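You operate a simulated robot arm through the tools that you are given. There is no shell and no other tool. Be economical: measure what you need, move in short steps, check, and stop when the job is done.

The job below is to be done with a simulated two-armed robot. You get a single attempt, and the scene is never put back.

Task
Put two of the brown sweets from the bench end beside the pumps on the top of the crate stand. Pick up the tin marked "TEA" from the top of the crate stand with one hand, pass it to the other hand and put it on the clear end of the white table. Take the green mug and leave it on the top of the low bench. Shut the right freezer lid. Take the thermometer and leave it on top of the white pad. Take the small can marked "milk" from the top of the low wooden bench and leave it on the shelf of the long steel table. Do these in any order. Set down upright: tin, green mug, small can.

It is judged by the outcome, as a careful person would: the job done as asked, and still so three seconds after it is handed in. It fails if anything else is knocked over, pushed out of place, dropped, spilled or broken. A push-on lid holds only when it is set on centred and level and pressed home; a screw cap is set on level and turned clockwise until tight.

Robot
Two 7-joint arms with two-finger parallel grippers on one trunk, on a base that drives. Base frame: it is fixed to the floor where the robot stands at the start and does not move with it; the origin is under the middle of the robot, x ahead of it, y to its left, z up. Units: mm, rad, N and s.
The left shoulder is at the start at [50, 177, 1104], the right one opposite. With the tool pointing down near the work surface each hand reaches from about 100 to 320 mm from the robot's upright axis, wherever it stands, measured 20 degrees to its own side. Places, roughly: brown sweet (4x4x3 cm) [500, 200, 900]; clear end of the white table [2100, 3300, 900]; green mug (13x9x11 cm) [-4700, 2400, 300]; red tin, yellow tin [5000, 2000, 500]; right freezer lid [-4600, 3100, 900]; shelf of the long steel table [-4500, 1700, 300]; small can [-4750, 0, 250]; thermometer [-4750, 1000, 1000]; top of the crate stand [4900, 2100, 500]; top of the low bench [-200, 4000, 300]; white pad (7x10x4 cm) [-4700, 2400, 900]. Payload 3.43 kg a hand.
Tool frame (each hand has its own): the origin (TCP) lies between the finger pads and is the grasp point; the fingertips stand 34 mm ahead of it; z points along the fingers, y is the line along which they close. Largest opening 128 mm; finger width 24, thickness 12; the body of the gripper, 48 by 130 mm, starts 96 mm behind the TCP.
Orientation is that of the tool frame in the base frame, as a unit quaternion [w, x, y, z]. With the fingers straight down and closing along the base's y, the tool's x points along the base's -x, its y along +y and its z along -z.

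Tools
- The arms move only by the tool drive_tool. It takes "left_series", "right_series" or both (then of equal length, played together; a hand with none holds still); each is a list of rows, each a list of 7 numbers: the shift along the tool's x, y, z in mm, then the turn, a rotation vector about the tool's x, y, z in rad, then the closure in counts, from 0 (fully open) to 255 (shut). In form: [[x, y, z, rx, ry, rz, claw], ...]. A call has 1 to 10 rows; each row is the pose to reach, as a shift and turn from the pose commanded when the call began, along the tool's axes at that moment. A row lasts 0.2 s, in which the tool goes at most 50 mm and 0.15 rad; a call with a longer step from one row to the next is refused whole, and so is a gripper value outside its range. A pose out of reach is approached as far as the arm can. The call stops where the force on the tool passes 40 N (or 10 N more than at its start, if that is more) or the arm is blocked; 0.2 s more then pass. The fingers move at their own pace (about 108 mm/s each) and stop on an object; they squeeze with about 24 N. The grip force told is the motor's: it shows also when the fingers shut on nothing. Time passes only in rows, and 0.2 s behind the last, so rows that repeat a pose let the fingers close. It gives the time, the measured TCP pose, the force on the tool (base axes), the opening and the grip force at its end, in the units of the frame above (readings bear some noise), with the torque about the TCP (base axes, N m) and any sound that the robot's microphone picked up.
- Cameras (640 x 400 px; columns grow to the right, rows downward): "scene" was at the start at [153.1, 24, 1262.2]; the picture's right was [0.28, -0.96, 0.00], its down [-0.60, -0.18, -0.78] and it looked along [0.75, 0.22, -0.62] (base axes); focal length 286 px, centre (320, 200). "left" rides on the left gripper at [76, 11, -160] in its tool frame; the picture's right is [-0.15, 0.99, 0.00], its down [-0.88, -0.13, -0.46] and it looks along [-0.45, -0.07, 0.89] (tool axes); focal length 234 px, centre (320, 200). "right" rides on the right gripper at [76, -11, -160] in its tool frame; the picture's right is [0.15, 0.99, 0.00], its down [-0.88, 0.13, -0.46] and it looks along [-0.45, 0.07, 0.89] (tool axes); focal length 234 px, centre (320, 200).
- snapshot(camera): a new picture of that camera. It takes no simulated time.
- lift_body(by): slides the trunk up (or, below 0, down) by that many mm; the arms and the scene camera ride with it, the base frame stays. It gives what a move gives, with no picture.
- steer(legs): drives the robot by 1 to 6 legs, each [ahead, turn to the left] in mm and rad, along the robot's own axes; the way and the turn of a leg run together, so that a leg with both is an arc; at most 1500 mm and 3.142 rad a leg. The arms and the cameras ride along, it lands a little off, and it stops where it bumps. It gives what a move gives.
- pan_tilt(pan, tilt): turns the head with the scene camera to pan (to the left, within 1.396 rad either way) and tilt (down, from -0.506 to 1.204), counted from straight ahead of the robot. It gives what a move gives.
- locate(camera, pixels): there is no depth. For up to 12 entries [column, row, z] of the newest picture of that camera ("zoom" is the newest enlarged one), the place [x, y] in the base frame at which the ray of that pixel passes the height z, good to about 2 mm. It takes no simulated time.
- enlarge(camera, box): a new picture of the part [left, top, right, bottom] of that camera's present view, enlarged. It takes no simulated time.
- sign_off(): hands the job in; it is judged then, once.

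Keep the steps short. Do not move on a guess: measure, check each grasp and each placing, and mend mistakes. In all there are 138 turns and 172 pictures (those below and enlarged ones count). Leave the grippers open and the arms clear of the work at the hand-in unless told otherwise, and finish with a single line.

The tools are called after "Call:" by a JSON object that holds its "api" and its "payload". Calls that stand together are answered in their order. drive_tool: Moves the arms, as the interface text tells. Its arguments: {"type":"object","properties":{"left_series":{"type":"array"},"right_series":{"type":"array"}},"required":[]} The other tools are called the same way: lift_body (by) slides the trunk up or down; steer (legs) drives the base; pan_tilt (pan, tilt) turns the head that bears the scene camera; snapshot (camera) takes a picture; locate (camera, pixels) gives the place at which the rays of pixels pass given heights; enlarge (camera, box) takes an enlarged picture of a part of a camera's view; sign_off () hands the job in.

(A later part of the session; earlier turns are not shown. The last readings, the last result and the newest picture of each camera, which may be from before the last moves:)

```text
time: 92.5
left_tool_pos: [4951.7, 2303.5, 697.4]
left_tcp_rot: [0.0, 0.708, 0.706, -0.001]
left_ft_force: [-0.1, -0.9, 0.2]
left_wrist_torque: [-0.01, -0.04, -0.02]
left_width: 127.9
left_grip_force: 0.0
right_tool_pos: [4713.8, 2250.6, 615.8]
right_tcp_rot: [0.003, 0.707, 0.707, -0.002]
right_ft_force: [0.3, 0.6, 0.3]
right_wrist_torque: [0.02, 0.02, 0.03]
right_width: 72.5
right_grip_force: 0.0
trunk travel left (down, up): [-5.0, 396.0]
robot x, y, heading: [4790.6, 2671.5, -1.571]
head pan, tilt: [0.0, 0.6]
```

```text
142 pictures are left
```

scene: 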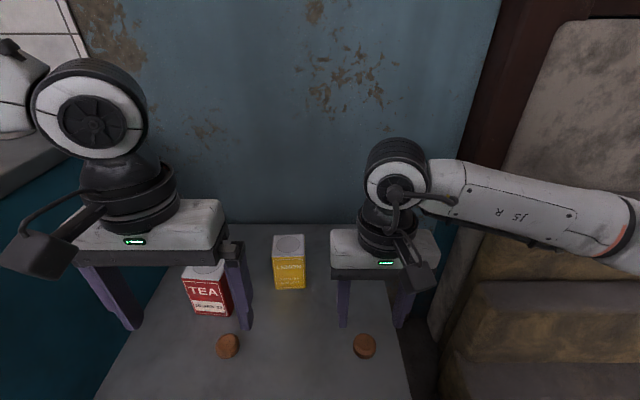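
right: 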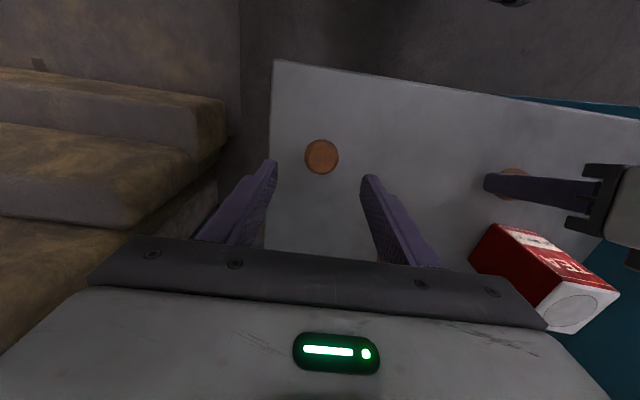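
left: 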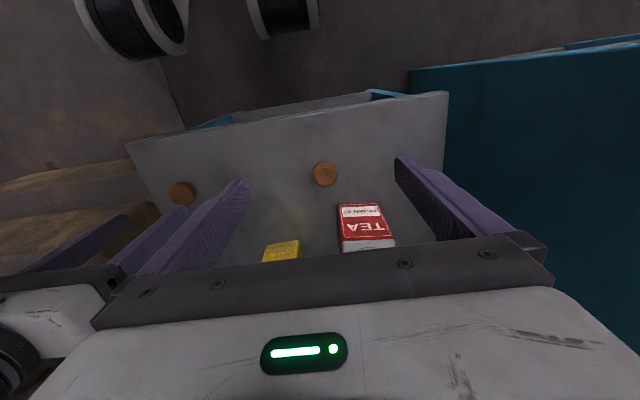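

Both sweets are down at (228,345) and (364,345). Next I measure the TEA tin from both views.

Call:
{"api": "locate", "payload": {"camera": "left", "pixels": [[339, 205, 494], [381, 203, 494], [345, 250, 590], [395, 245, 590], [264, 262, 590], [298, 242, 590]]}}

Call:
{"api": "locate", "payload": {"camera": "scene", "pixels": [[194, 312, 494], [227, 315, 494], [183, 284, 590], [217, 285, 590], [224, 260, 590], [241, 297, 494]]}}

Call:
{"api": "enlarge", "payload": {"camera": "scene", "box": [150, 220, 310, 320]}}

Call:
{"api": "enlarge", "payload": {"camera": "left", "box": [250, 140, 450, 265]}}

```text
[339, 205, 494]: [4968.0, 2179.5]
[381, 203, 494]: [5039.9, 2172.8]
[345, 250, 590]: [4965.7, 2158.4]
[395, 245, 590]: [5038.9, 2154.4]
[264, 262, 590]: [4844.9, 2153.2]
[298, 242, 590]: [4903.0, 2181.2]
```

```text
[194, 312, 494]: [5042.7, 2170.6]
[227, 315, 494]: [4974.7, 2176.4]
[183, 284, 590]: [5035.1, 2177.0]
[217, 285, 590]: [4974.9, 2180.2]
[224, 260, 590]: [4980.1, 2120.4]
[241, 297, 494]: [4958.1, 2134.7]
```

```text
4.00 times, centred on (230, 270) of scene
```

zoom: 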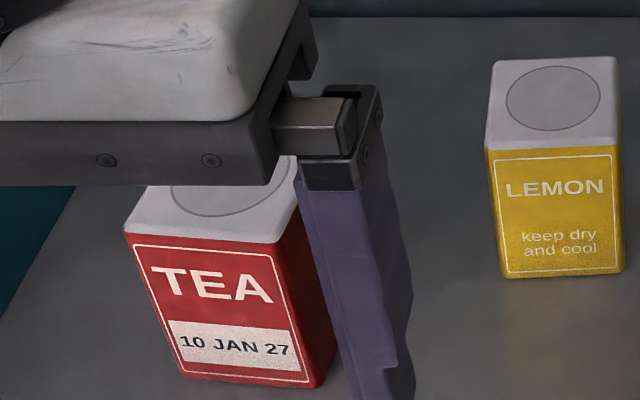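

```text
3.20 times, centred on (350, 202) of left
```

zoom: 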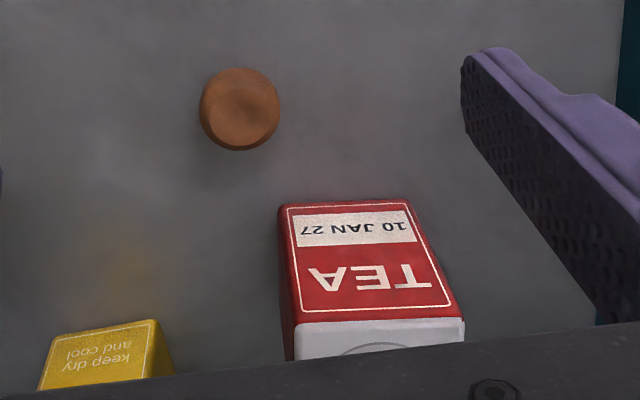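

The tin's front base edge runs (4971,2178)–(5041,2172), it is about 70 wide, and its top is near 592. That puts the centre at about (5003,2140) with a slight yaw. I'll move the left hand over it with a forward tilt for reach.

Call:
{"api": "drive_tool", "payload": {"left_series": [[-40, 13, 0, 0, -0.06, 0.02, 0], [-80, 26, 0, 0, -0.12, 0.04, 0], [-120, 39, 0, 0, -0.18, 0.06, 0], [-163, 51, 0, 0, -0.25, 0.085, 0], [-163, 51, 20, 0, -0.25, 0.085, 0]]}}

Call:
{"api": "snapshot", "payload": {"camera": "left"}}

Call:
{"api": "snapshot", "payload": {"camera": "scene"}}

```text
time: 93.7
left_tool_pos: [5002.6, 2139.9, 678.4]
left_tcp_rot: [0.088, 0.731, 0.67, -0.09]
left_ft_force: [-0.9, -0.2, 0.6]
left_wrist_torque: [0.05, -0.03, 0.0]
left_width: 128.1
left_grip_force: 0.1
right_tool_pos: [4714.2, 2251.6, 615.8]
right_tcp_rot: [0.003, 0.707, 0.707, -0.002]
right_ft_force: [-0.2, -0.3, 0.2]
right_wrist_torque: [-0.03, 0.0, -0.02]
right_width: 72.7
right_grip_force: 0.1
trunk travel left (down, up): [-5.0, 396.0]
robot x, y, heading: [4793.5, 2670.3, -1.573]
head pan, tilt: [0.0, 0.6]
```

```text
139 pictures are left
```

left: 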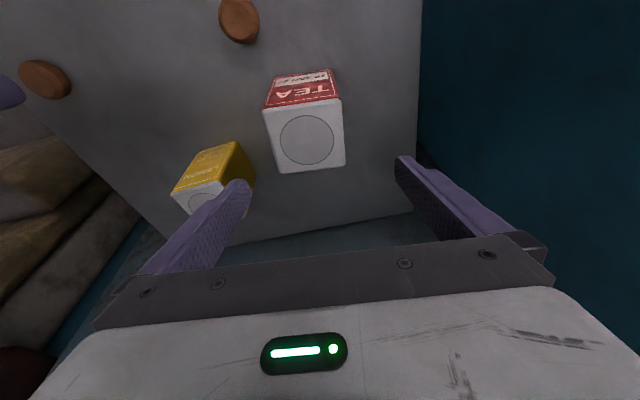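

```text
138 pictures are left
```

scene: 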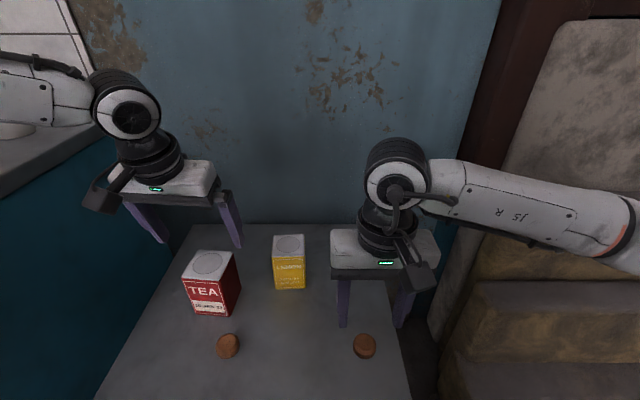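

Now the tin top is fully in view. I'll measure its four top corners.

Call:
{"api": "locate", "payload": {"camera": "left", "pixels": [[265, 110, 592], [340, 98, 592], [278, 173, 592], [344, 166, 592], [306, 139, 592], [306, 139, 575]]}}

Call:
{"api": "locate", "payload": {"camera": "scene", "pixels": [[183, 284, 592], [219, 287, 592], [233, 252, 592], [199, 252, 592], [209, 266, 592], [209, 266, 575]]}}

```text
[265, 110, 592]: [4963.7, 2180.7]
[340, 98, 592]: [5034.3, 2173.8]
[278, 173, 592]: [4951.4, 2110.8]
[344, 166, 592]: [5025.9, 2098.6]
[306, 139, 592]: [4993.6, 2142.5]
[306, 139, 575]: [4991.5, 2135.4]
```

```text
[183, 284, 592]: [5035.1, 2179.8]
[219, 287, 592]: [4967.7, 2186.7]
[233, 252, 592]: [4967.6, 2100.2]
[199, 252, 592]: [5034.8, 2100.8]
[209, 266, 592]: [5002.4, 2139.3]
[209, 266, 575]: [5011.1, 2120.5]
```

The centre is about (4997,2140). I'll descend straight down to TCP z 564 and close.

Call:
{"api": "drive_tool", "payload": {"left_series": [[9, -6.5, 37, 0, 0, 0, 0], [18, -6.5, 74, 0, 0, 0, 0], [28, -6.5, 110, 0, 0, 0, 0], [28, -6.5, 110, 0, 0, 0, 120], [28, -6.5, 110, 0, 0, 0, 255], [28, -6.5, 110, 0, 0, 0, 255], [28, -6.5, 110, 0, 0, 0, 255]]}}

Call:
{"api": "snapshot", "payload": {"camera": "scene"}}

```text
time: 95.3
left_tool_pos: [4996.1, 2139.8, 566.0]
left_tcp_rot: [0.088, 0.732, 0.67, -0.091]
left_ft_force: [-0.9, -1.1, 0.1]
left_wrist_torque: [-0.15, 0.21, 0.0]
left_width: 71.7
left_grip_force: 23.6
right_tool_pos: [4714.9, 2251.6, 615.7]
right_tcp_rot: [0.003, 0.706, 0.708, -0.002]
right_ft_force: [0.0, 1.2, 0.1]
right_wrist_torque: [0.01, 0.02, 0.04]
right_width: 72.7
right_grip_force: 0.1
trunk travel left (down, up): [-5.0, 396.0]
robot x, y, heading: [4788.8, 2672.5, -1.569]
head pan, tilt: [0.0, 0.6]
```

```text
137 pictures are left
```

scene: 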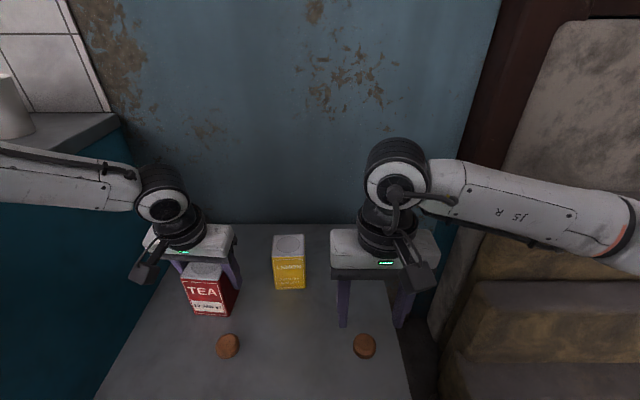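

Gripped at 71.7 mm. I'll raise the trunk straight up, then back away from the stand.

Call:
{"api": "lift_body", "payload": {"by": 270}}

Call:
{"api": "steer", "payload": {"legs": [[-420, 0]]}}

Call:
{"api": "snapshot", "payload": {"camera": "scene"}}

```text
time: 98.1
left_tool_pos: [4995.9, 2141.8, 835.0]
left_tcp_rot: [0.088, 0.732, 0.67, -0.089]
left_ft_force: [0.4, 0.4, -1.8]
left_wrist_torque: [-0.02, 0.0, -0.02]
left_width: 71.9
left_grip_force: 24.3
right_tool_pos: [4715.3, 2250.1, 886.7]
right_tcp_rot: [0.004, 0.706, 0.708, -0.002]
right_ft_force: [0.4, -0.3, -0.9]
right_wrist_torque: [0.01, 0.02, -0.04]
right_width: 72.8
right_grip_force: 0.0
trunk travel left (down, up): [-275.0, 126.0]
robot x, y, heading: [4795.7, 2673.0, -1.57]
head pan, tilt: [0.0, 0.6]
```

```text
time: 100.7
left_tool_pos: [4997.4, 2561.1, 835.9]
left_tcp_rot: [0.088, 0.732, 0.67, -0.089]
left_ft_force: [-0.7, 0.4, -2.0]
left_wrist_torque: [-0.08, -0.01, 0.0]
left_width: 71.6
left_grip_force: 23.9
right_tool_pos: [4714.5, 2670.2, 886.4]
right_tcp_rot: [0.002, 0.707, 0.707, -0.001]
right_ft_force: [0.4, 0.0, -0.1]
right_wrist_torque: [-0.02, 0.0, 0.01]
right_width: 72.8
right_grip_force: 0.1
trunk travel left (down, up): [-275.0, 126.0]
robot x, y, heading: [4793.0, 3088.4, -1.572]
head pan, tilt: [0.0, 0.6]
```

```text
136 pictures are left
```

scene: 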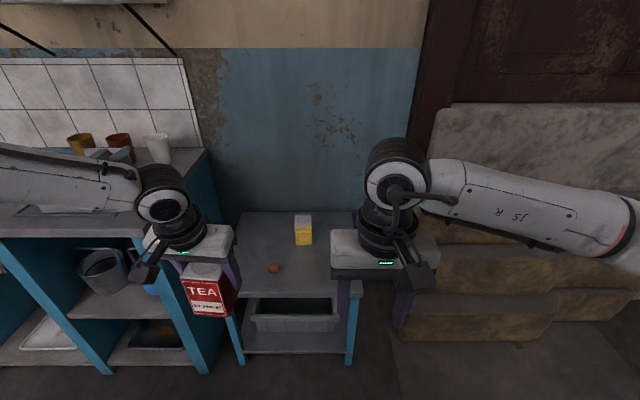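

Clear of the stand. I'll bring the left hand in to about 400 ahead and 130 left. The right hand rolls and tilts so it can take the tin from its right side, below the left fingers.

Call:
{"api": "drive_tool", "payload": {"left_series": [[22, -21, -35, 0, 0, 0, 255], [44, -42, -70, 0, 0, 0, 255], [66, -63, -105, 0, 0, 0, 255], [87.5, -83.5, -141, 0, 0, 0, 255], [87.5, -83.5, -141, 0, 0, 0, 255], [87.5, -83.5, -141, 0, 0, 0, 255], [87.5, -83.5, -141, 0, 0, 0, 255], [87.5, -83.5, -141, 0, 0, 0, 255], [87.5, -83.5, -141, 0, 0, 0, 255], [87.5, -83.5, -141, 0, 0, 0, 255]], "right_series": [[4, -20, -20, -0.0568, -0.0568, -0.1218, 0], [8, -40, -40, -0.1135, -0.1135, -0.2435, 0], [12, -60, -60, -0.1703, -0.1703, -0.3653, 0], [16, -60, -80, -0.227, -0.227, -0.487, 0], [18, -60, -100, -0.2838, -0.2838, -0.6088, 0], [18, -60, -100, -0.3405, -0.3405, -0.7305, 0], [18, -60, -100, -0.3973, -0.3973, -0.8523, 0], [18, -60, -100, -0.454, -0.454, -0.974, 0], [18, -60, -100, -0.5108, -0.5108, -1.0958, 0], [18, -60, -100, -0.5675, -0.5675, -1.2175, 0]]}}

Call:
{"api": "drive_tool", "payload": {"right_series": [[0, 0, 0, -0.0568, -0.0568, -0.1218, 0], [0, 0, 0, -0.1135, -0.1135, -0.2435, 0]]}}

Call:
{"api": "snapshot", "payload": {"camera": "scene"}}

```text
time: 102.8
left_tool_pos: [4923.1, 2688.1, 948.8]
left_tcp_rot: [0.088, 0.732, 0.67, -0.09]
left_ft_force: [0.5, 0.3, -2.1]
left_wrist_torque: [-0.05, 0.0, 0.0]
left_width: 71.9
left_grip_force: 23.8
right_tool_pos: [4655.5, 2715.6, 1019.5]
right_tcp_rot: [0.31, 0.24, 0.92, 0.004]
right_ft_force: [1.0, 0.5, 0.1]
right_wrist_torque: [-0.02, 0.0, 0.02]
right_width: 127.9
right_grip_force: 0.1
right hand out of reach, approached as far as the arm can: row 9, 10
trunk travel left (down, up): [-275.0, 126.0]
robot x, y, heading: [4793.4, 3091.2, -1.574]
head pan, tilt: [0.0, 0.6]
```

```text
time: 103.5
left_tool_pos: [4923.5, 2688.8, 948.5]
left_tcp_rot: [0.088, 0.732, 0.67, -0.09]
left_ft_force: [0.2, -0.7, -1.7]
left_wrist_torque: [-0.02, 0.0, 0.0]
left_width: 71.8
left_grip_force: 24.4
right_tool_pos: [4655.5, 2715.7, 1021.0]
right_tcp_rot: [0.321, 0.219, 0.922, 0.005]
right_ft_force: [0.3, -0.3, 0.3]
right_wrist_torque: [0.01, -0.01, 0.03]
right_width: 128.3
right_grip_force: 0.0
right hand out of reach, approached as far as the arm can: row 1, 2
trunk travel left (down, up): [-275.0, 126.0]
robot x, y, heading: [4795.8, 3089.2, -1.569]
head pan, tilt: [0.0, 0.6]
```

```text
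135 pictures are left
```

scene: 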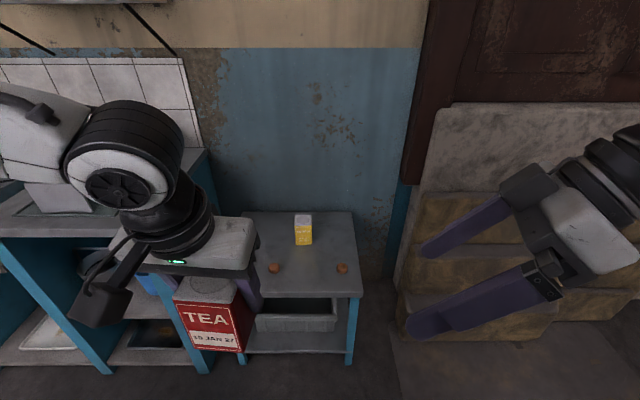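

The right hand stopped a bit short of the wanted turn. I'll finish the turn while moving it closer to the tin, where the arm has more room.

Call:
{"api": "drive_tool", "payload": {"right_series": [[-28, 9.4, 28.3, -0.03, -0.052, -0.086, 0], [-56, 18.8, 56.6, -0.06, -0.104, -0.172, 0], [-84.5, 28, 85, -0.09, -0.156, -0.258, 0], [-112.7, 37.5, 113, -0.119, -0.207, -0.344, 0], [-112.7, 37.5, 113, -0.119, -0.207, -0.344, 0]]}}

Call:
{"api": "snapshot", "payload": {"camera": "scene"}}

Call:
{"api": "snapshot", "payload": {"camera": "right"}}

```text
time: 104.7
left_tool_pos: [4924.0, 2687.5, 948.7]
left_tcp_rot: [0.088, 0.731, 0.671, -0.089]
left_ft_force: [0.4, 0.3, -2.0]
left_wrist_torque: [-0.01, 0.0, -0.02]
left_width: 72.1
left_grip_force: 24.2
right_tool_pos: [4786.2, 2739.6, 1040.5]
right_tcp_rot: [0.373, 0.079, 0.924, -0.028]
right_ft_force: [-0.3, -0.1, -1.1]
right_wrist_torque: [0.0, -0.01, -0.01]
right_width: 128.0
right_grip_force: 0.0
right hand out of reach, approached as far as the arm can: row 1, 2, 3, 4, 5
trunk travel left (down, up): [-275.0, 126.0]
robot x, y, heading: [4794.5, 3088.2, -1.577]
head pan, tilt: [0.0, 0.6]
```

```text
134 pictures are left
```

scene: 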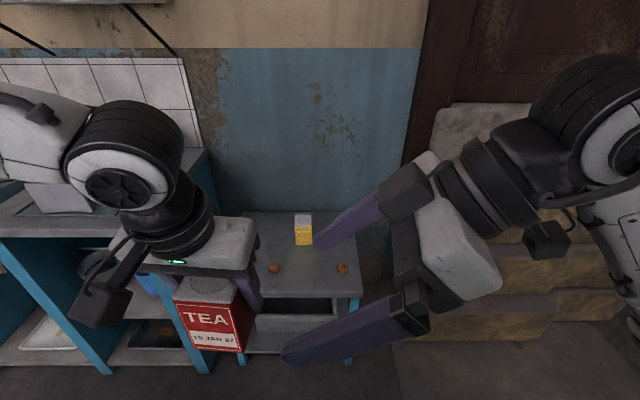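

```text
133 pictures are left
```

right: 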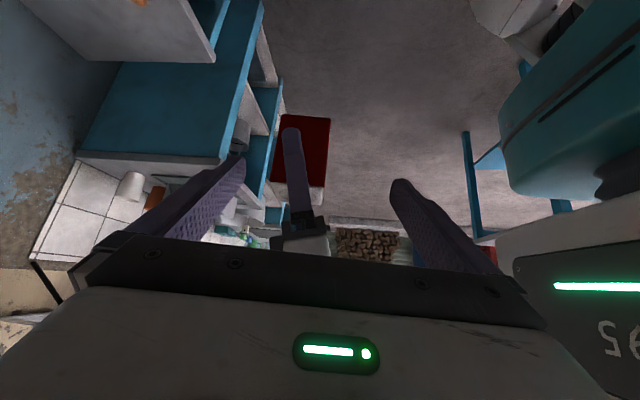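

The right hand is nearly aligned now, with its closing axis within 5° of the tin faces. I'll bring the tin back 25 mm and slide the right hand along its own axis, stopping partway to check.

Call:
{"api": "drive_tool", "payload": {"left_series": [[24, -2, -6.2, 0, 0, 0, 255], [24, -2, -6.2, 0, 0, 0, 255], [24, -2, -6.2, 0, 0, 0, 255]], "right_series": [[0, 0, 0, 0, 0, 0, 0], [0, -3, 45, 0, 0, 0, 0], [0, -4, 90, 0, 0, 0, 0]]}}

Call:
{"api": "snapshot", "payload": {"camera": "scene"}}

Call:
{"api": "snapshot", "payload": {"camera": "right"}}

```text
time: 105.5
left_tool_pos: [4923.5, 2712.6, 948.8]
left_tcp_rot: [0.088, 0.732, 0.67, -0.089]
left_ft_force: [-0.2, 0.7, -3.1]
left_wrist_torque: [-0.02, -0.02, 0.01]
left_width: 71.9
left_grip_force: 23.8
right_tool_pos: [4845.3, 2726.9, 975.0]
right_tcp_rot: [0.373, 0.078, 0.924, -0.028]
right_ft_force: [0.9, -0.1, 0.1]
right_wrist_torque: [-0.01, 0.02, -0.01]
right_width: 128.0
right_grip_force: 0.1
trunk travel left (down, up): [-275.0, 126.0]
robot x, y, heading: [4792.5, 3089.6, -1.569]
head pan, tilt: [0.0, 0.6]
```

```text
132 pictures are left
```

scene: 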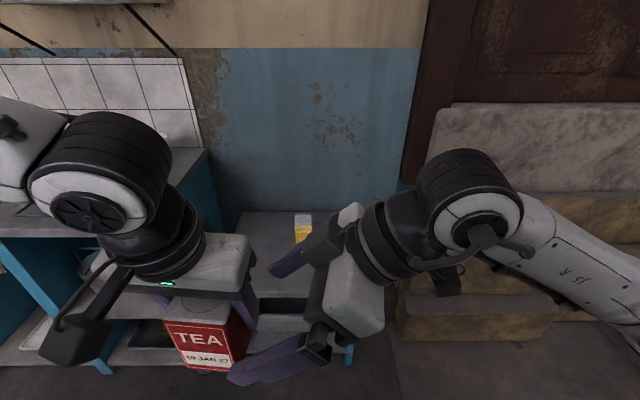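

```text
131 pictures are left
```

right: 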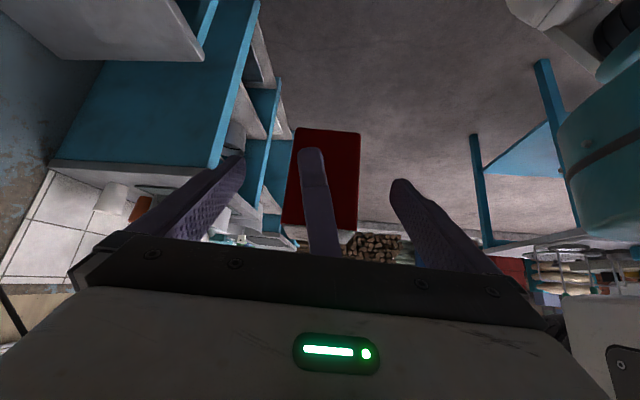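

The tin sits between the right fingers. I'll advance 80 mm more and close.

Call:
{"api": "drive_tool", "payload": {"right_series": [[0, -2, 40, 0, 0, 0, 0], [0, -3, 75, 0, 0, 0, 0], [0, -3, 82, 0, 0, 0, 0], [0, -3, 82, 0, 0, 0, 120], [0, -3, 82, 0, 0, 0, 255], [0, -3, 82, 0, 0, 0, 255], [0, -3, 82, 0, 0, 0, 255]]}}

Call:
{"api": "snapshot", "payload": {"camera": "scene"}}

Call:
{"api": "snapshot", "payload": {"camera": "right"}}

```text
time: 107.0
left_tool_pos: [4922.5, 2710.9, 949.4]
left_tcp_rot: [0.089, 0.732, 0.669, -0.093]
left_ft_force: [-8.3, -21.1, 2.4]
left_wrist_torque: [-0.05, 0.43, -0.54]
left_width: 71.9
left_grip_force: 23.5
right_tool_pos: [4903.0, 2717.8, 916.8]
right_tcp_rot: [0.372, 0.077, 0.925, -0.025]
right_ft_force: [8.3, 20.2, -1.7]
right_wrist_torque: [-0.67, -0.05, 0.99]
right_width: 73.8
right_grip_force: 24.2
trunk travel left (down, up): [-275.0, 126.0]
robot x, y, heading: [4791.2, 3097.8, -1.572]
head pan, tilt: [0.0, 0.6]
```

```text
130 pictures are left
```

scene: 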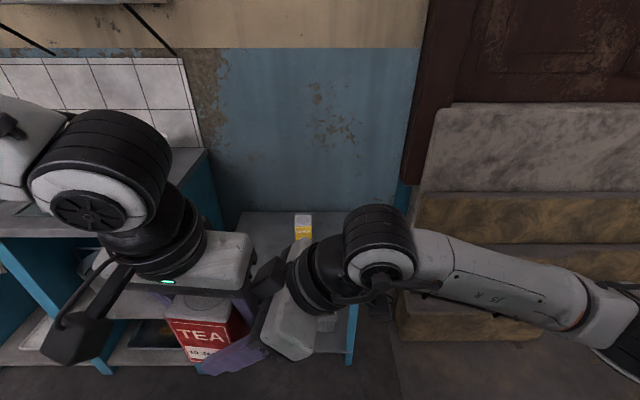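

```text
129 pictures are left
```

right: 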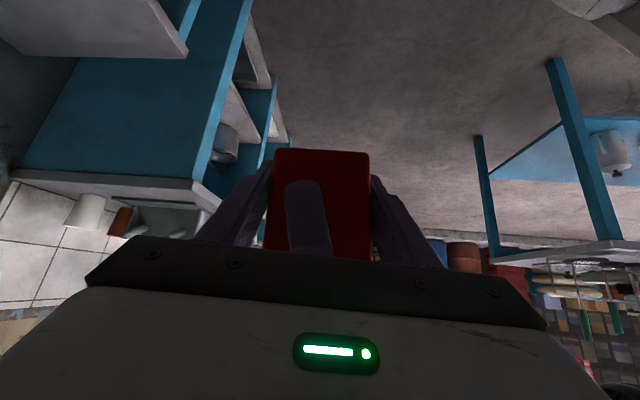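

Both hands hold the tin. I'll open the left only slightly (to about 84 mm, to clear the right hand) and draw it up off the tin.

Call:
{"api": "drive_tool", "payload": {"left_series": [[0, 0, 0, 0, 0, 0, 88], [0, 0, 0, 0, 0, 0, 88], [0, 0, -30, 0, 0, 0, 88], [0, 0, -70, 0, 0, 0, 88], [0, 0, -115, 0, 0, 0, 88], [0, 20, -150, 0, 0, 0, 88]]}}

Call:
{"api": "snapshot", "payload": {"camera": "scene"}}

```text
time: 108.5
left_tool_pos: [4944.8, 2749.1, 1094.5]
left_tcp_rot: [0.088, 0.732, 0.67, -0.089]
left_ft_force: [0.3, 0.0, -0.4]
left_wrist_torque: [0.01, 0.0, 0.01]
left_width: 83.9
left_grip_force: 0.1
right_tool_pos: [4901.9, 2713.3, 916.9]
right_tcp_rot: [0.372, 0.079, 0.924, -0.028]
right_ft_force: [-0.2, 0.1, -0.1]
right_wrist_torque: [0.01, 0.04, -0.01]
right_width: 73.6
right_grip_force: 24.1
trunk travel left (down, up): [-275.0, 126.0]
robot x, y, heading: [4794.7, 3089.9, -1.57]
head pan, tilt: [0.0, 0.6]
```

```text
128 pictures are left
```

scene: 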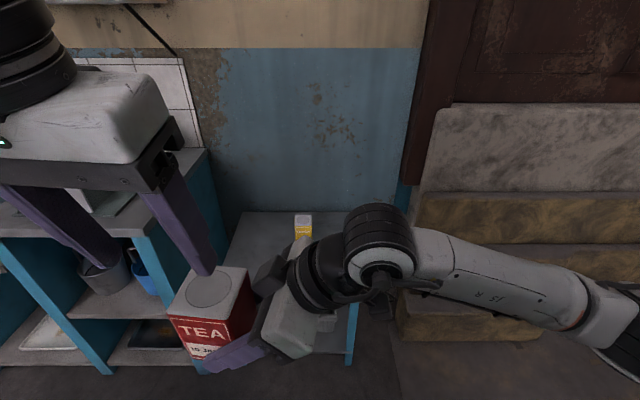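

Hand-over done and the tin is upright in the right hand. I'll level the left hand and move it aside, raise the trunk, and drive back toward the white table's clear end.

Call:
{"api": "drive_tool", "payload": {"left_series": [[0, 25, 0, 0, 0.12, -0.04, 60], [0, 50, 0, 0, 0.25, -0.085, 0], [0, 70, 0, 0, 0.25, -0.085, 0]]}}

Call:
{"api": "lift_body", "payload": {"by": 115}}

Call:
{"api": "steer", "payload": {"legs": [[0, -1.062], [1024, 0], [0, -0.51], [1100, 0]]}}

Call:
{"api": "pan_tilt", "payload": {"pan": -0.7, "tilt": 0.45}}

Call:
{"api": "snapshot", "payload": {"camera": "scene"}}

```text
time: 109.2
left_tool_pos: [5015.9, 2741.4, 1096.0]
left_tcp_rot: [-0.002, 0.708, 0.706, -0.002]
left_ft_force: [0.1, 0.0, 0.2]
left_wrist_torque: [0.0, -0.01, -0.01]
left_width: 127.9
left_grip_force: 0.0
right_tool_pos: [4901.1, 2714.7, 915.9]
right_tcp_rot: [0.372, 0.079, 0.925, -0.028]
right_ft_force: [0.4, -0.7, -0.3]
right_wrist_torque: [0.0, 0.05, 0.02]
right_width: 73.2
right_grip_force: 24.4
trunk travel left (down, up): [-275.0, 126.0]
robot x, y, heading: [4792.0, 3090.7, -1.574]
head pan, tilt: [0.0, 0.6]
```

```text
time: 110.7
left_tool_pos: [5016.7, 2741.7, 1210.8]
left_tcp_rot: [0.001, 0.708, 0.706, -0.001]
left_ft_force: [0.1, -0.6, -0.3]
left_wrist_torque: [-0.01, 0.0, 0.02]
left_width: 128.2
left_grip_force: 0.1
right_tool_pos: [4902.7, 2713.4, 1031.7]
right_tcp_rot: [0.372, 0.08, 0.925, -0.029]
right_ft_force: [-0.4, -0.3, -2.7]
right_wrist_torque: [0.0, 0.1, -0.02]
right_width: 73.3
right_grip_force: 24.0
trunk travel left (down, up): [-390.0, 11.0]
robot x, y, heading: [4792.3, 3088.0, -1.572]
head pan, tilt: [0.0, 0.6]
```

```text
time: 125.5
left_tool_pos: [2418.8, 2372.5, 1210.4]
left_tcp_rot: [-0.001, 1.0, -0.006, -0.001]
left_ft_force: [0.0, 0.2, -0.8]
left_wrist_torque: [-0.05, -0.03, 0.01]
left_width: 128.0
left_grip_force: 0.1
right_tool_pos: [2393.2, 2488.8, 1030.3]
right_tcp_rot: [0.242, 0.711, 0.596, -0.284]
right_ft_force: [-0.1, -0.3, -2.0]
right_wrist_torque: [0.05, -0.03, 0.01]
right_width: 72.7
right_grip_force: 24.0
trunk travel left (down, up): [-390.0, 11.0]
robot x, y, heading: [2771.3, 2594.6, 3.137]
head pan, tilt: [0.0, 0.6]
```

```text
time: 126.6
left_tool_pos: [2419.4, 2373.5, 1210.4]
left_tcp_rot: [-0.001, 1.0, -0.004, -0.001]
left_ft_force: [0.0, 0.1, -1.0]
left_wrist_torque: [-0.01, 0.01, 0.0]
left_width: 127.8
left_grip_force: 0.0
right_tool_pos: [2392.8, 2487.1, 1031.1]
right_tcp_rot: [0.242, 0.711, 0.596, -0.284]
right_ft_force: [0.6, 0.1, -2.9]
right_wrist_torque: [0.05, -0.01, 0.0]
right_width: 72.7
right_grip_force: 23.9
trunk travel left (down, up): [-390.0, 11.0]
robot x, y, heading: [2769.5, 2595.1, 3.135]
head pan, tilt: [-0.7, 0.45]
```

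```text
127 pictures are left
```

scene: 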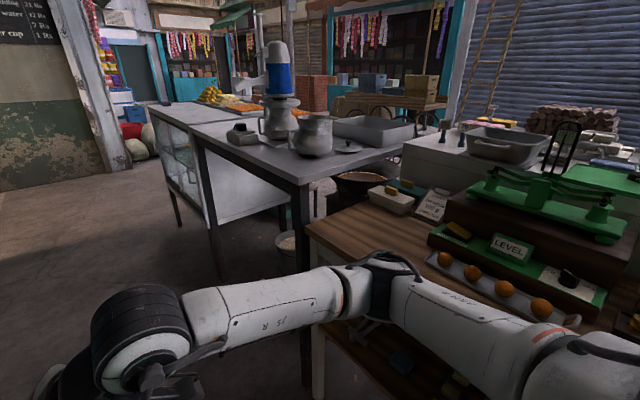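

I need to identify the white table and its clear end. I'll zoom in and locate the table edges.

Call:
{"api": "enlarge", "payload": {"camera": "scene", "box": [130, 60, 440, 250]}}

Call:
{"api": "locate", "payload": {"camera": "scene", "pixels": [[194, 130, 900], [305, 185, 900], [430, 132, 900], [152, 110, 900], [200, 125, 900], [240, 100, 900], [310, 155, 900], [308, 230, 850], [400, 165, 900]]}}

```text
2.06 times, centred on (285, 155) of scene
```

zoom: 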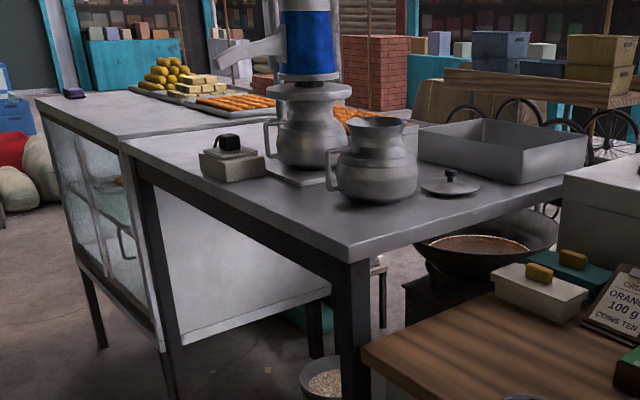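

```text
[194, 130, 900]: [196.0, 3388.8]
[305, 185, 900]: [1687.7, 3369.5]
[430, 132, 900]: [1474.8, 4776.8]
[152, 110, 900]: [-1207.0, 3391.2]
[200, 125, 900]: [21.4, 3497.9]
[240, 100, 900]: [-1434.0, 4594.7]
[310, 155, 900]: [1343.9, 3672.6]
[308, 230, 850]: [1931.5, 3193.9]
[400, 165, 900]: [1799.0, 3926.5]
```

The spot (2100,3300) seems to lie on the wood-topped table just beyond the grey one. I'll move abreast of it, face it and look.

Call:
{"api": "steer", "payload": {"legs": [[500, 0], [0, -1.566]]}}

Call:
{"api": "pan_tilt", "payload": {"pan": 0.0, "tilt": 0.6}}

Call:
{"api": "snapshot", "payload": {"camera": "scene"}}

```text
time: 133.3
left_tool_pos: [2046.3, 2943.0, 1211.6]
left_tcp_rot: [-0.002, 0.71, -0.704, 0.001]
left_ft_force: [0.0, 0.3, -0.5]
left_wrist_torque: [0.03, 0.0, 0.0]
left_width: 128.1
left_grip_force: 0.0
right_tool_pos: [2160.4, 2971.9, 1029.6]
right_tcp_rot: [-0.027, 0.925, -0.074, -0.372]
right_ft_force: [0.5, 0.4, -2.2]
right_wrist_torque: [-0.01, -0.05, -0.03]
right_width: 72.8
right_grip_force: 24.0
trunk travel left (down, up): [-390.0, 11.0]
robot x, y, heading: [2275.1, 2597.1, 1.582]
head pan, tilt: [-0.7, 0.45]
```

```text
time: 134.3
left_tool_pos: [2047.0, 2943.4, 1211.6]
left_tcp_rot: [-0.002, 0.71, -0.704, 0.001]
left_ft_force: [-0.7, -0.8, -0.6]
left_wrist_torque: [0.0, -0.04, 0.0]
left_width: 127.9
left_grip_force: 0.1
right_tool_pos: [2160.4, 2970.2, 1032.2]
right_tcp_rot: [-0.026, 0.925, -0.074, -0.372]
right_ft_force: [-0.3, 0.0, -3.1]
right_wrist_torque: [-0.02, -0.03, -0.02]
right_width: 72.8
right_grip_force: 24.1
trunk travel left (down, up): [-390.0, 11.0]
robot x, y, heading: [2271.9, 2596.5, 1.579]
head pan, tilt: [0.0, 0.6]
```

```text
125 pictures are left
```

scene: 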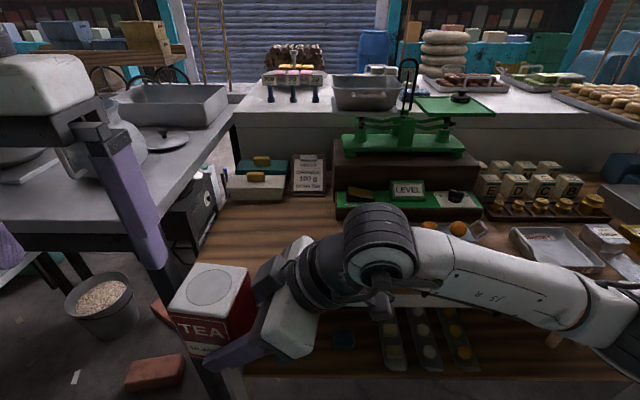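

Call:
{"api": "locate", "payload": {"camera": "scene", "pixels": [[245, 245, 900], [245, 245, 850], [225, 200, 850], [300, 215, 850], [240, 115, 900], [205, 150, 900], [225, 200, 900], [160, 250, 900]]}}

Call:
{"api": "snapshot", "payload": {"camera": "left"}}

Call:
{"api": "snapshot", "payload": {"camera": "right"}}

```text
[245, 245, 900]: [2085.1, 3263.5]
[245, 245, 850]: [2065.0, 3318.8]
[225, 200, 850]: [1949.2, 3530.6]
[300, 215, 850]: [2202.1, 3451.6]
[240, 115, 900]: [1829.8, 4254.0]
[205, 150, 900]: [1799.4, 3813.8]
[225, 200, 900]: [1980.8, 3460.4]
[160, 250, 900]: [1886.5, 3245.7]
```

```text
124 pictures are left
```

left: 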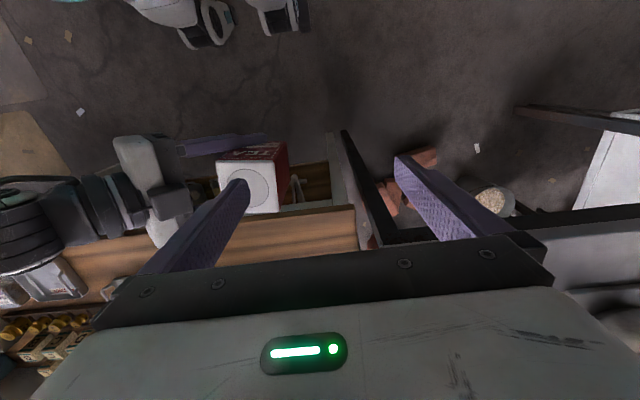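

```text
123 pictures are left
```

right: 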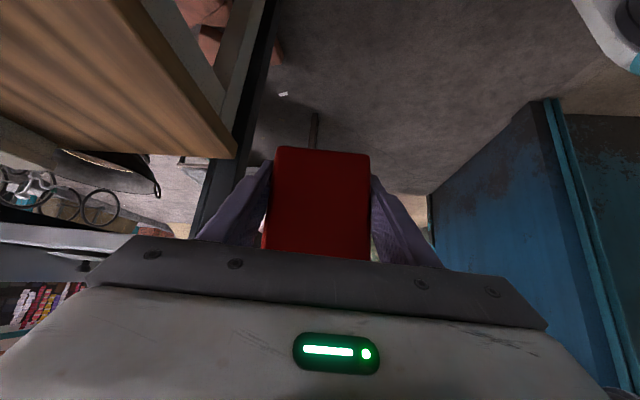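

The clear left end of the wood-topped table contains the given point. I'll get its corner and height from both hand views.

Call:
{"api": "locate", "payload": {"camera": "left", "pixels": [[355, 206, 800], [355, 206, 850], [355, 206, 900], [360, 250, 850], [360, 250, 900]]}}

Call:
{"api": "locate", "payload": {"camera": "right", "pixels": [[236, 158, 800], [236, 158, 850], [236, 158, 900]]}}

Call:
{"api": "locate", "payload": {"camera": "scene", "pixels": [[245, 375, 400], [213, 198, 800], [213, 198, 850], [213, 198, 900]]}}

```text
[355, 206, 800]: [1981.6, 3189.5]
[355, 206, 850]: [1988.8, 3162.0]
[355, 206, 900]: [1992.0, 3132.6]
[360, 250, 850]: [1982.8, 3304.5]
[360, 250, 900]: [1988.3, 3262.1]
```

```text
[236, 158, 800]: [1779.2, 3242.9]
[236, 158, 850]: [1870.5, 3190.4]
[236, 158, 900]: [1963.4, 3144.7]
```

```text
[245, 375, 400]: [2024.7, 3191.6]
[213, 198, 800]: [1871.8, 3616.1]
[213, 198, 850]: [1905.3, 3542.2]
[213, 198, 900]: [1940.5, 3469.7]
```

The table top corner is at about (1990,3128,913). I'll drive forward 185, then move the tin to about (2108,3225), just above the top.

Call:
{"api": "steer", "payload": {"legs": [[185, 0]]}}

Call:
{"api": "drive_tool", "payload": {"right_series": [[4, -22, 24, 0, 0, 0, 255], [8, -44, 48, 0, 0, 0, 255], [12, -65, 71, 0, 0, 0, 255], [12, -65, 71, 0, 0, 0, 255]]}}

Call:
{"api": "snapshot", "payload": {"camera": "scene"}}

Call:
{"api": "snapshot", "payload": {"camera": "left"}}

```text
time: 135.9
left_tool_pos: [2044.5, 3126.0, 1210.8]
left_tcp_rot: [-0.001, 0.711, -0.703, 0.001]
left_ft_force: [0.1, -0.3, 0.1]
left_wrist_torque: [0.0, -0.01, 0.0]
left_width: 127.6
left_grip_force: 0.0
right_tool_pos: [2155.6, 3155.2, 1030.7]
right_tcp_rot: [-0.025, 0.925, -0.072, -0.373]
right_ft_force: [-0.4, 0.3, -2.3]
right_wrist_torque: [-0.02, -0.04, 0.03]
right_width: 72.3
right_grip_force: 24.0
trunk travel left (down, up): [-390.0, 11.0]
robot x, y, heading: [2271.5, 2779.4, 1.581]
head pan, tilt: [0.0, 0.6]
```

```text
time: 136.9
left_tool_pos: [2041.9, 3126.8, 1211.7]
left_tcp_rot: [-0.002, 0.711, -0.704, 0.0]
left_ft_force: [-0.7, 0.0, -0.8]
left_wrist_torque: [-0.01, 0.01, 0.02]
left_width: 128.2
left_grip_force: 0.0
right_tool_pos: [2136.8, 3203.5, 992.4]
right_tcp_rot: [-0.026, 0.925, -0.073, -0.371]
right_ft_force: [1.6, 0.2, -1.9]
right_wrist_torque: [-0.02, -0.1, 0.01]
right_width: 72.7
right_grip_force: 24.0
right hand out of reach, approached as far as the arm can: row 3, 4
trunk travel left (down, up): [-390.0, 11.0]
robot x, y, heading: [2269.8, 2780.5, 1.584]
head pan, tilt: [0.0, 0.6]
```

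```text
122 pictures are left
```

scene: 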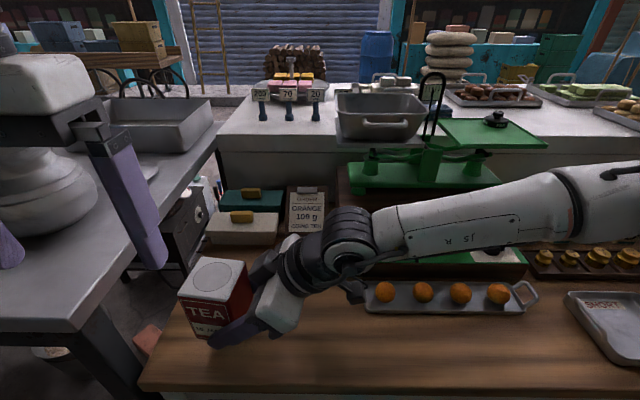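

```text
121 pictures are left
```

left: 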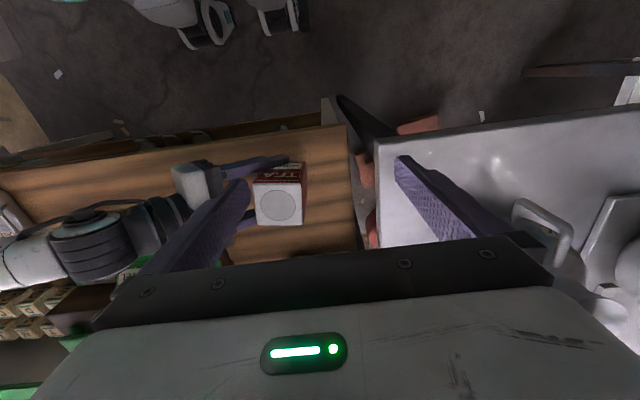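

The tin is over the clear end. I'll lower it with the trunk, first 28 mm.

Call:
{"api": "lift_body", "payload": {"by": -28}}

Call:
{"api": "drive_tool", "payload": {"right_series": [[-2.8, 0, 2.9, 0, 0, 0, 255], [-5.6, 0, 5.8, 0, 0, 0, 255], [-8.4, 0, 8.7, 0, 0, 0, 255], [-11, 0, 11.5, 0, 0, 0, 255]]}}

Call:
{"api": "enlarge", "payload": {"camera": "scene", "box": [130, 220, 350, 400]}}

```text
time: 137.6
left_tool_pos: [2043.3, 3125.7, 1182.9]
left_tcp_rot: [-0.002, 0.711, -0.703, 0.0]
left_ft_force: [-0.6, 0.4, -0.3]
left_wrist_torque: [0.01, 0.0, 0.0]
left_width: 128.0
left_grip_force: 0.0
right_tool_pos: [2136.0, 3203.8, 965.0]
right_tcp_rot: [-0.026, 0.925, -0.074, -0.372]
right_ft_force: [0.5, 0.0, -2.1]
right_wrist_torque: [0.01, -0.06, -0.02]
right_width: 72.4
right_grip_force: 24.3
trunk travel left (down, up): [-362.0, 39.0]
robot x, y, heading: [2271.5, 2780.0, 1.578]
head pan, tilt: [0.0, 0.6]
```

```text
time: 138.6
left_tool_pos: [2043.1, 3126.5, 1182.5]
left_tcp_rot: [-0.001, 0.711, -0.703, 0.001]
left_ft_force: [0.2, 0.1, 0.5]
left_wrist_torque: [0.0, -0.02, -0.01]
left_width: 127.8
left_grip_force: 0.1
right_tool_pos: [2122.0, 3206.1, 962.2]
right_tcp_rot: [-0.025, 0.925, -0.073, -0.371]
right_ft_force: [0.2, -0.1, -1.6]
right_wrist_torque: [0.0, -0.07, 0.0]
right_width: 72.6
right_grip_force: 24.0
trunk travel left (down, up): [-362.0, 39.0]
robot x, y, heading: [2273.5, 2778.1, 1.584]
head pan, tilt: [0.0, 0.6]
```

```text
2.22 times, centred on (240, 310) of scene
```

zoom: 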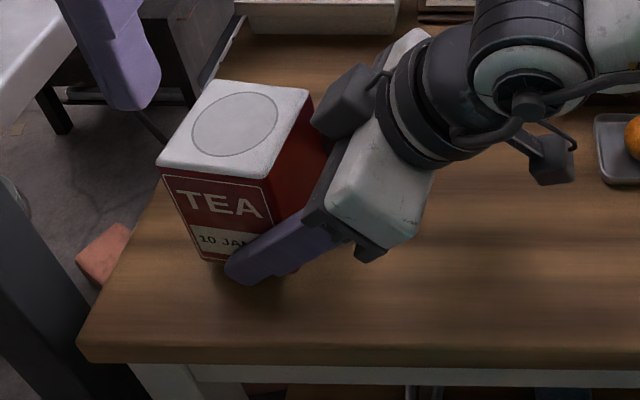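

I had one sign wrong, so it slid 14 mm sideways, which is harmless. Now straight down in small steps until contact.

Call:
{"api": "drive_tool", "payload": {"right_series": [[2.1, 0, 2.2, 0, 0, 0, 255], [4.2, 0, 4.3, 0, 0, 0, 255], [6.2, 0, 6.5, 0, 0, 0, 255], [8.3, 0, 8.7, 0, 0, 0, 255]]}}

Call:
{"api": "enlarge", "payload": {"camera": "scene", "box": [130, 220, 350, 400]}}

```text
time: 139.6
left_tool_pos: [2043.6, 3127.1, 1183.0]
left_tcp_rot: [-0.001, 0.71, -0.704, -0.001]
left_ft_force: [0.1, -0.3, -0.7]
left_wrist_torque: [-0.03, 0.03, -0.02]
left_width: 128.2
left_grip_force: 0.1
right_tool_pos: [2120.2, 3204.6, 952.9]
right_tcp_rot: [-0.026, 0.924, -0.072, -0.374]
right_ft_force: [1.3, -1.2, 2.6]
right_wrist_torque: [0.15, -0.07, -0.04]
right_width: 72.6
right_grip_force: 24.3
trunk travel left (down, up): [-362.0, 39.0]
robot x, y, heading: [2274.2, 2779.6, 1.583]
head pan, tilt: [0.0, 0.6]
```

```text
2.22 times, centred on (240, 310) of scene
```

zoom: 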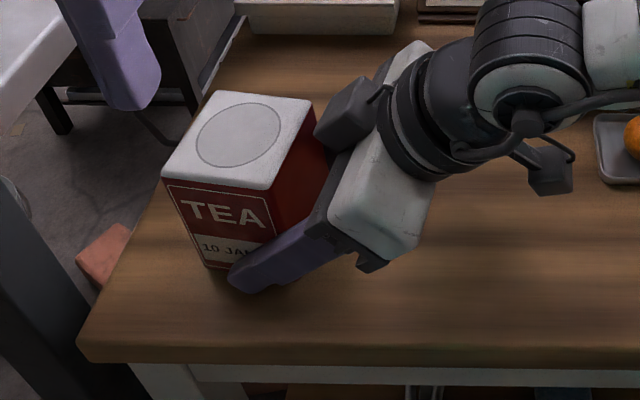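

Contact has begun. I'll press 1.5 mm more, open, and draw back along the tool axis.

Call:
{"api": "drive_tool", "payload": {"right_series": [[1, 0, 1.1, 0, 0, 0, 255], [1, 0, 1.1, 0, 0, 0, 160], [1, 0, 1.1, 0, 0, 0, 60], [1, 0, 1.1, 0, 0, 0, 60], [1, 0, -40, 0, 0, 0, 60], [1, 0, -85, 0, 0, 0, 60], [1, 0, -130, 0, 0, 0, 60]]}}

Call:
{"api": "snapshot", "payload": {"camera": "scene"}}

```text
time: 141.2
left_tool_pos: [2044.3, 3126.7, 1183.4]
left_tcp_rot: [-0.001, 0.711, -0.704, -0.002]
left_ft_force: [-0.5, 0.2, -0.5]
left_wrist_torque: [-0.01, 0.02, 0.01]
left_width: 128.0
left_grip_force: 0.1
right_tool_pos: [2143.1, 3200.9, 973.0]
right_tcp_rot: [-0.028, 0.925, -0.074, -0.372]
right_ft_force: [0.2, -0.8, 0.5]
right_wrist_torque: [0.02, 0.0, -0.01]
right_width: 98.1
right_grip_force: 0.0
right hand out of reach, approached as far as the arm can: row 5, 6, 7
trunk travel left (down, up): [-362.0, 39.0]
robot x, y, heading: [2270.5, 2777.4, 1.581]
head pan, tilt: [0.0, 0.6]
```

```text
118 pictures are left
```

scene: 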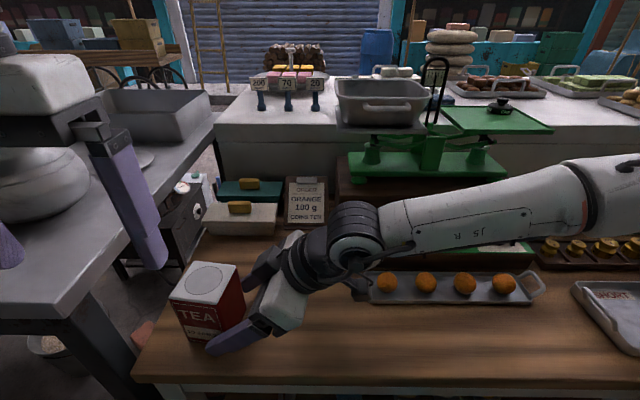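

The tin stands upright. The right hand stopped short while withdrawing, so I'll let it turn toward vertical as it moves out to the right and up.

Call:
{"api": "drive_tool", "payload": {"right_series": [[5, -3, -23, 0, 0.12, 0, 60], [10, -6, -46, 0, 0.24, 0, 60], [15, -9, -70, 0, 0.36, 0, 60], [15, -9, -70, 0, 0.45, 0, 60]]}}

Call:
{"api": "enlarge", "payload": {"camera": "scene", "box": [130, 220, 350, 400]}}

```text
time: 142.2
left_tool_pos: [2042.7, 3127.4, 1182.9]
left_tcp_rot: [-0.001, 0.711, -0.703, -0.001]
left_ft_force: [-0.5, 0.2, -0.6]
left_wrist_torque: [-0.01, 0.05, 0.03]
left_width: 128.3
left_grip_force: 0.0
right_tool_pos: [2216.0, 3188.6, 1056.5]
right_tcp_rot: [-0.063, 0.956, -0.074, -0.277]
right_ft_force: [0.1, 0.2, -0.3]
right_wrist_torque: [-0.04, 0.01, -0.03]
right_width: 97.8
right_grip_force: 0.2
right hand out of reach, approached as far as the arm can: row 1, 2, 3, 4
trunk travel left (down, up): [-362.0, 39.0]
robot x, y, heading: [2270.2, 2778.9, 1.582]
head pan, tilt: [0.0, 0.6]
```

```text
2.22 times, centred on (240, 310) of scene
```

zoom: 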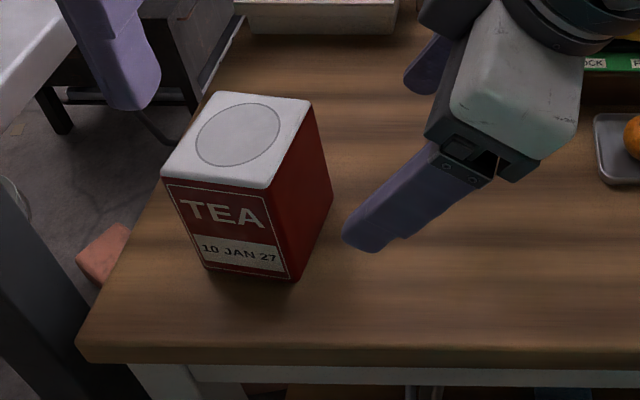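

The tin is placed and the hand is clear. I'll back off, bring the right hand back to straight-down, and head west.

Call:
{"api": "steer", "payload": {"legs": [[-200, 0]]}}

Call:
{"api": "drive_tool", "payload": {"right_series": [[0, 0, 0, 0.0327, 0.0525, 0.135, 60], [0, 0, 0, 0.0654, 0.105, 0.27, 60], [0, 0, 0, 0.0981, 0.1575, 0.405, 60], [0, 0, 0, 0.1308, 0.21, 0.54, 0], [0, 0, 0, 0.1635, 0.2625, 0.675, 0], [0, 0, 0, 0.1962, 0.315, 0.81, 0], [0, 0, 0, 0.2289, 0.3675, 0.945, 0], [0, 0, 0, 0.2616, 0.42, 1.08, 0], [0, 0, 0, 0.2943, 0.4725, 1.215, 0], [0, 0, 0, 0.327, 0.525, 1.35, 0]]}}

Call:
{"api": "steer", "payload": {"legs": [[0, 1.56], [1500, 0], [1500, 0]]}}

Call:
{"api": "pan_tilt", "payload": {"pan": 0.0, "tilt": 0.25}}

Call:
{"api": "snapshot", "payload": {"camera": "scene"}}

```text
time: 143.8
left_tool_pos: [2046.6, 2927.7, 1182.3]
left_tcp_rot: [-0.001, 0.712, -0.702, -0.001]
left_ft_force: [0.5, 0.4, -0.2]
left_wrist_torque: [0.03, -0.01, -0.02]
left_width: 128.1
left_grip_force: 0.1
right_tool_pos: [2217.5, 2990.9, 1056.6]
right_tcp_rot: [-0.064, 0.956, -0.073, -0.278]
right_ft_force: [-0.2, -0.7, 0.0]
right_wrist_torque: [0.04, -0.03, -0.01]
right_width: 97.8
right_grip_force: 0.1
trunk travel left (down, up): [-362.0, 39.0]
robot x, y, heading: [2275.0, 2580.1, 1.581]
head pan, tilt: [0.0, 0.6]
```

```text
time: 146.0
left_tool_pos: [2045.8, 2927.6, 1183.7]
left_tcp_rot: [-0.002, 0.712, -0.702, 0.0]
left_ft_force: [-0.1, -0.6, 0.0]
left_wrist_torque: [-0.04, 0.01, -0.01]
left_width: 127.9
left_grip_force: 0.1
right_tool_pos: [2217.4, 2990.3, 1057.2]
right_tcp_rot: [-0.001, 0.714, -0.7, -0.004]
right_ft_force: [-0.7, 0.2, 0.5]
right_wrist_torque: [0.01, 0.0, 0.03]
right_width: 127.6
right_grip_force: 0.0
trunk travel left (down, up): [-362.0, 39.0]
robot x, y, heading: [2273.4, 2580.5, 1.587]
head pan, tilt: [0.0, 0.6]
```

```text
time: 164.2
left_tool_pos: [-1059.4, 2334.2, 1183.1]
left_tcp_rot: [-0.001, 1.0, 0.005, -0.001]
left_ft_force: [-0.4, 0.2, -0.3]
left_wrist_torque: [-0.02, -0.03, 0.03]
left_width: 127.9
left_grip_force: 0.1
right_tool_pos: [-1122.7, 2505.6, 1058.1]
right_tcp_rot: [0.002, 1.0, 0.011, -0.005]
right_ft_force: [0.0, -0.5, -0.2]
right_wrist_torque: [-0.03, -0.01, -0.04]
right_width: 127.9
right_grip_force: 0.0
trunk travel left (down, up): [-362.0, 39.0]
robot x, y, heading: [-717.5, 2562.4, -3.129]
head pan, tilt: [0.0, 0.6]
```

```text
time: 165.0
left_tool_pos: [-1059.9, 2333.0, 1183.1]
left_tcp_rot: [-0.002, 1.0, 0.005, -0.002]
left_ft_force: [-0.7, -0.5, -0.6]
left_wrist_torque: [-0.01, 0.0, 0.03]
left_width: 127.9
left_grip_force: 0.1
right_tool_pos: [-1122.8, 2506.1, 1056.2]
right_tcp_rot: [0.003, 1.0, 0.011, -0.005]
right_ft_force: [-0.1, 0.2, -0.9]
right_wrist_torque: [0.0, -0.01, -0.02]
right_width: 128.0
right_grip_force: 0.2
trunk travel left (down, up): [-362.0, 39.0]
robot x, y, heading: [-715.7, 2561.4, -3.129]
head pan, tilt: [0.0, 0.25]
```

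```text
116 pictures are left
```

scene: 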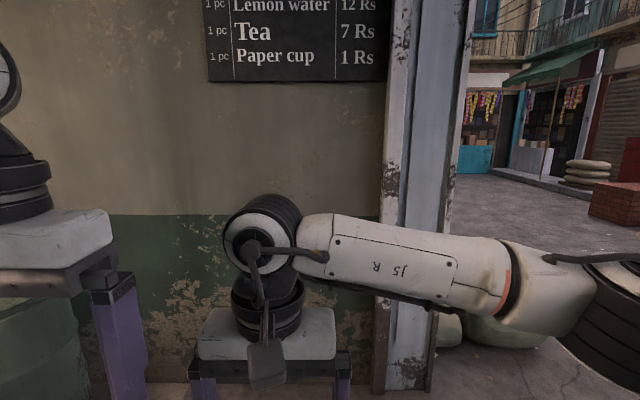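

A wall lies ahead. It ends at the post near (410,390), so I need its position and what lies beyond.

Call:
{"api": "locate", "payload": {"camera": "scene", "pixels": [[380, 392, 0], [428, 388, 0], [500, 345, 0], [440, 340, 0], [600, 215, 0]]}}

Call:
{"api": "pan_tilt", "payload": {"pan": -0.75, "tilt": 0.3}}

Call:
{"api": "snapshot", "payload": {"camera": "scene"}}

```text
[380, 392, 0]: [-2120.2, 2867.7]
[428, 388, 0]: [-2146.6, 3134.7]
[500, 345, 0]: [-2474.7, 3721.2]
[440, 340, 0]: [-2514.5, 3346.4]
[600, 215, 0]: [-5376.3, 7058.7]
```

```text
time: 166.1
left_tool_pos: [-1060.1, 2333.0, 1184.7]
left_tcp_rot: [-0.001, 1.0, 0.005, -0.001]
left_ft_force: [0.7, 0.1, -0.4]
left_wrist_torque: [0.02, -0.02, 0.01]
left_width: 128.1
left_grip_force: 0.1
right_tool_pos: [-1123.1, 2506.9, 1057.9]
right_tcp_rot: [0.002, 1.0, 0.011, -0.004]
right_ft_force: [0.4, 0.5, -1.3]
right_wrist_torque: [-0.02, 0.01, 0.01]
right_width: 128.2
right_grip_force: 0.1
trunk travel left (down, up): [-362.0, 39.0]
robot x, y, heading: [-715.3, 2561.1, -3.134]
head pan, tilt: [-0.75, 0.3]
```

```text
115 pictures are left
```

scene: 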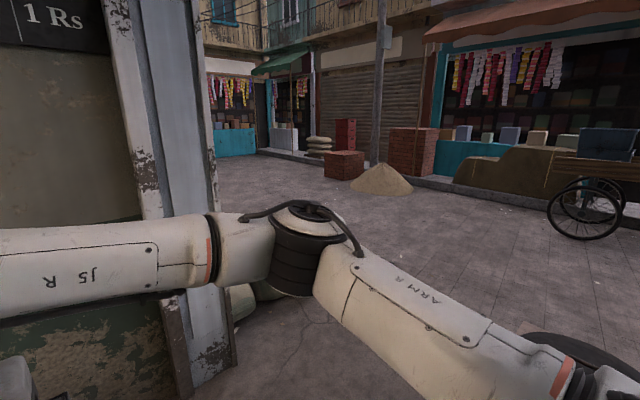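

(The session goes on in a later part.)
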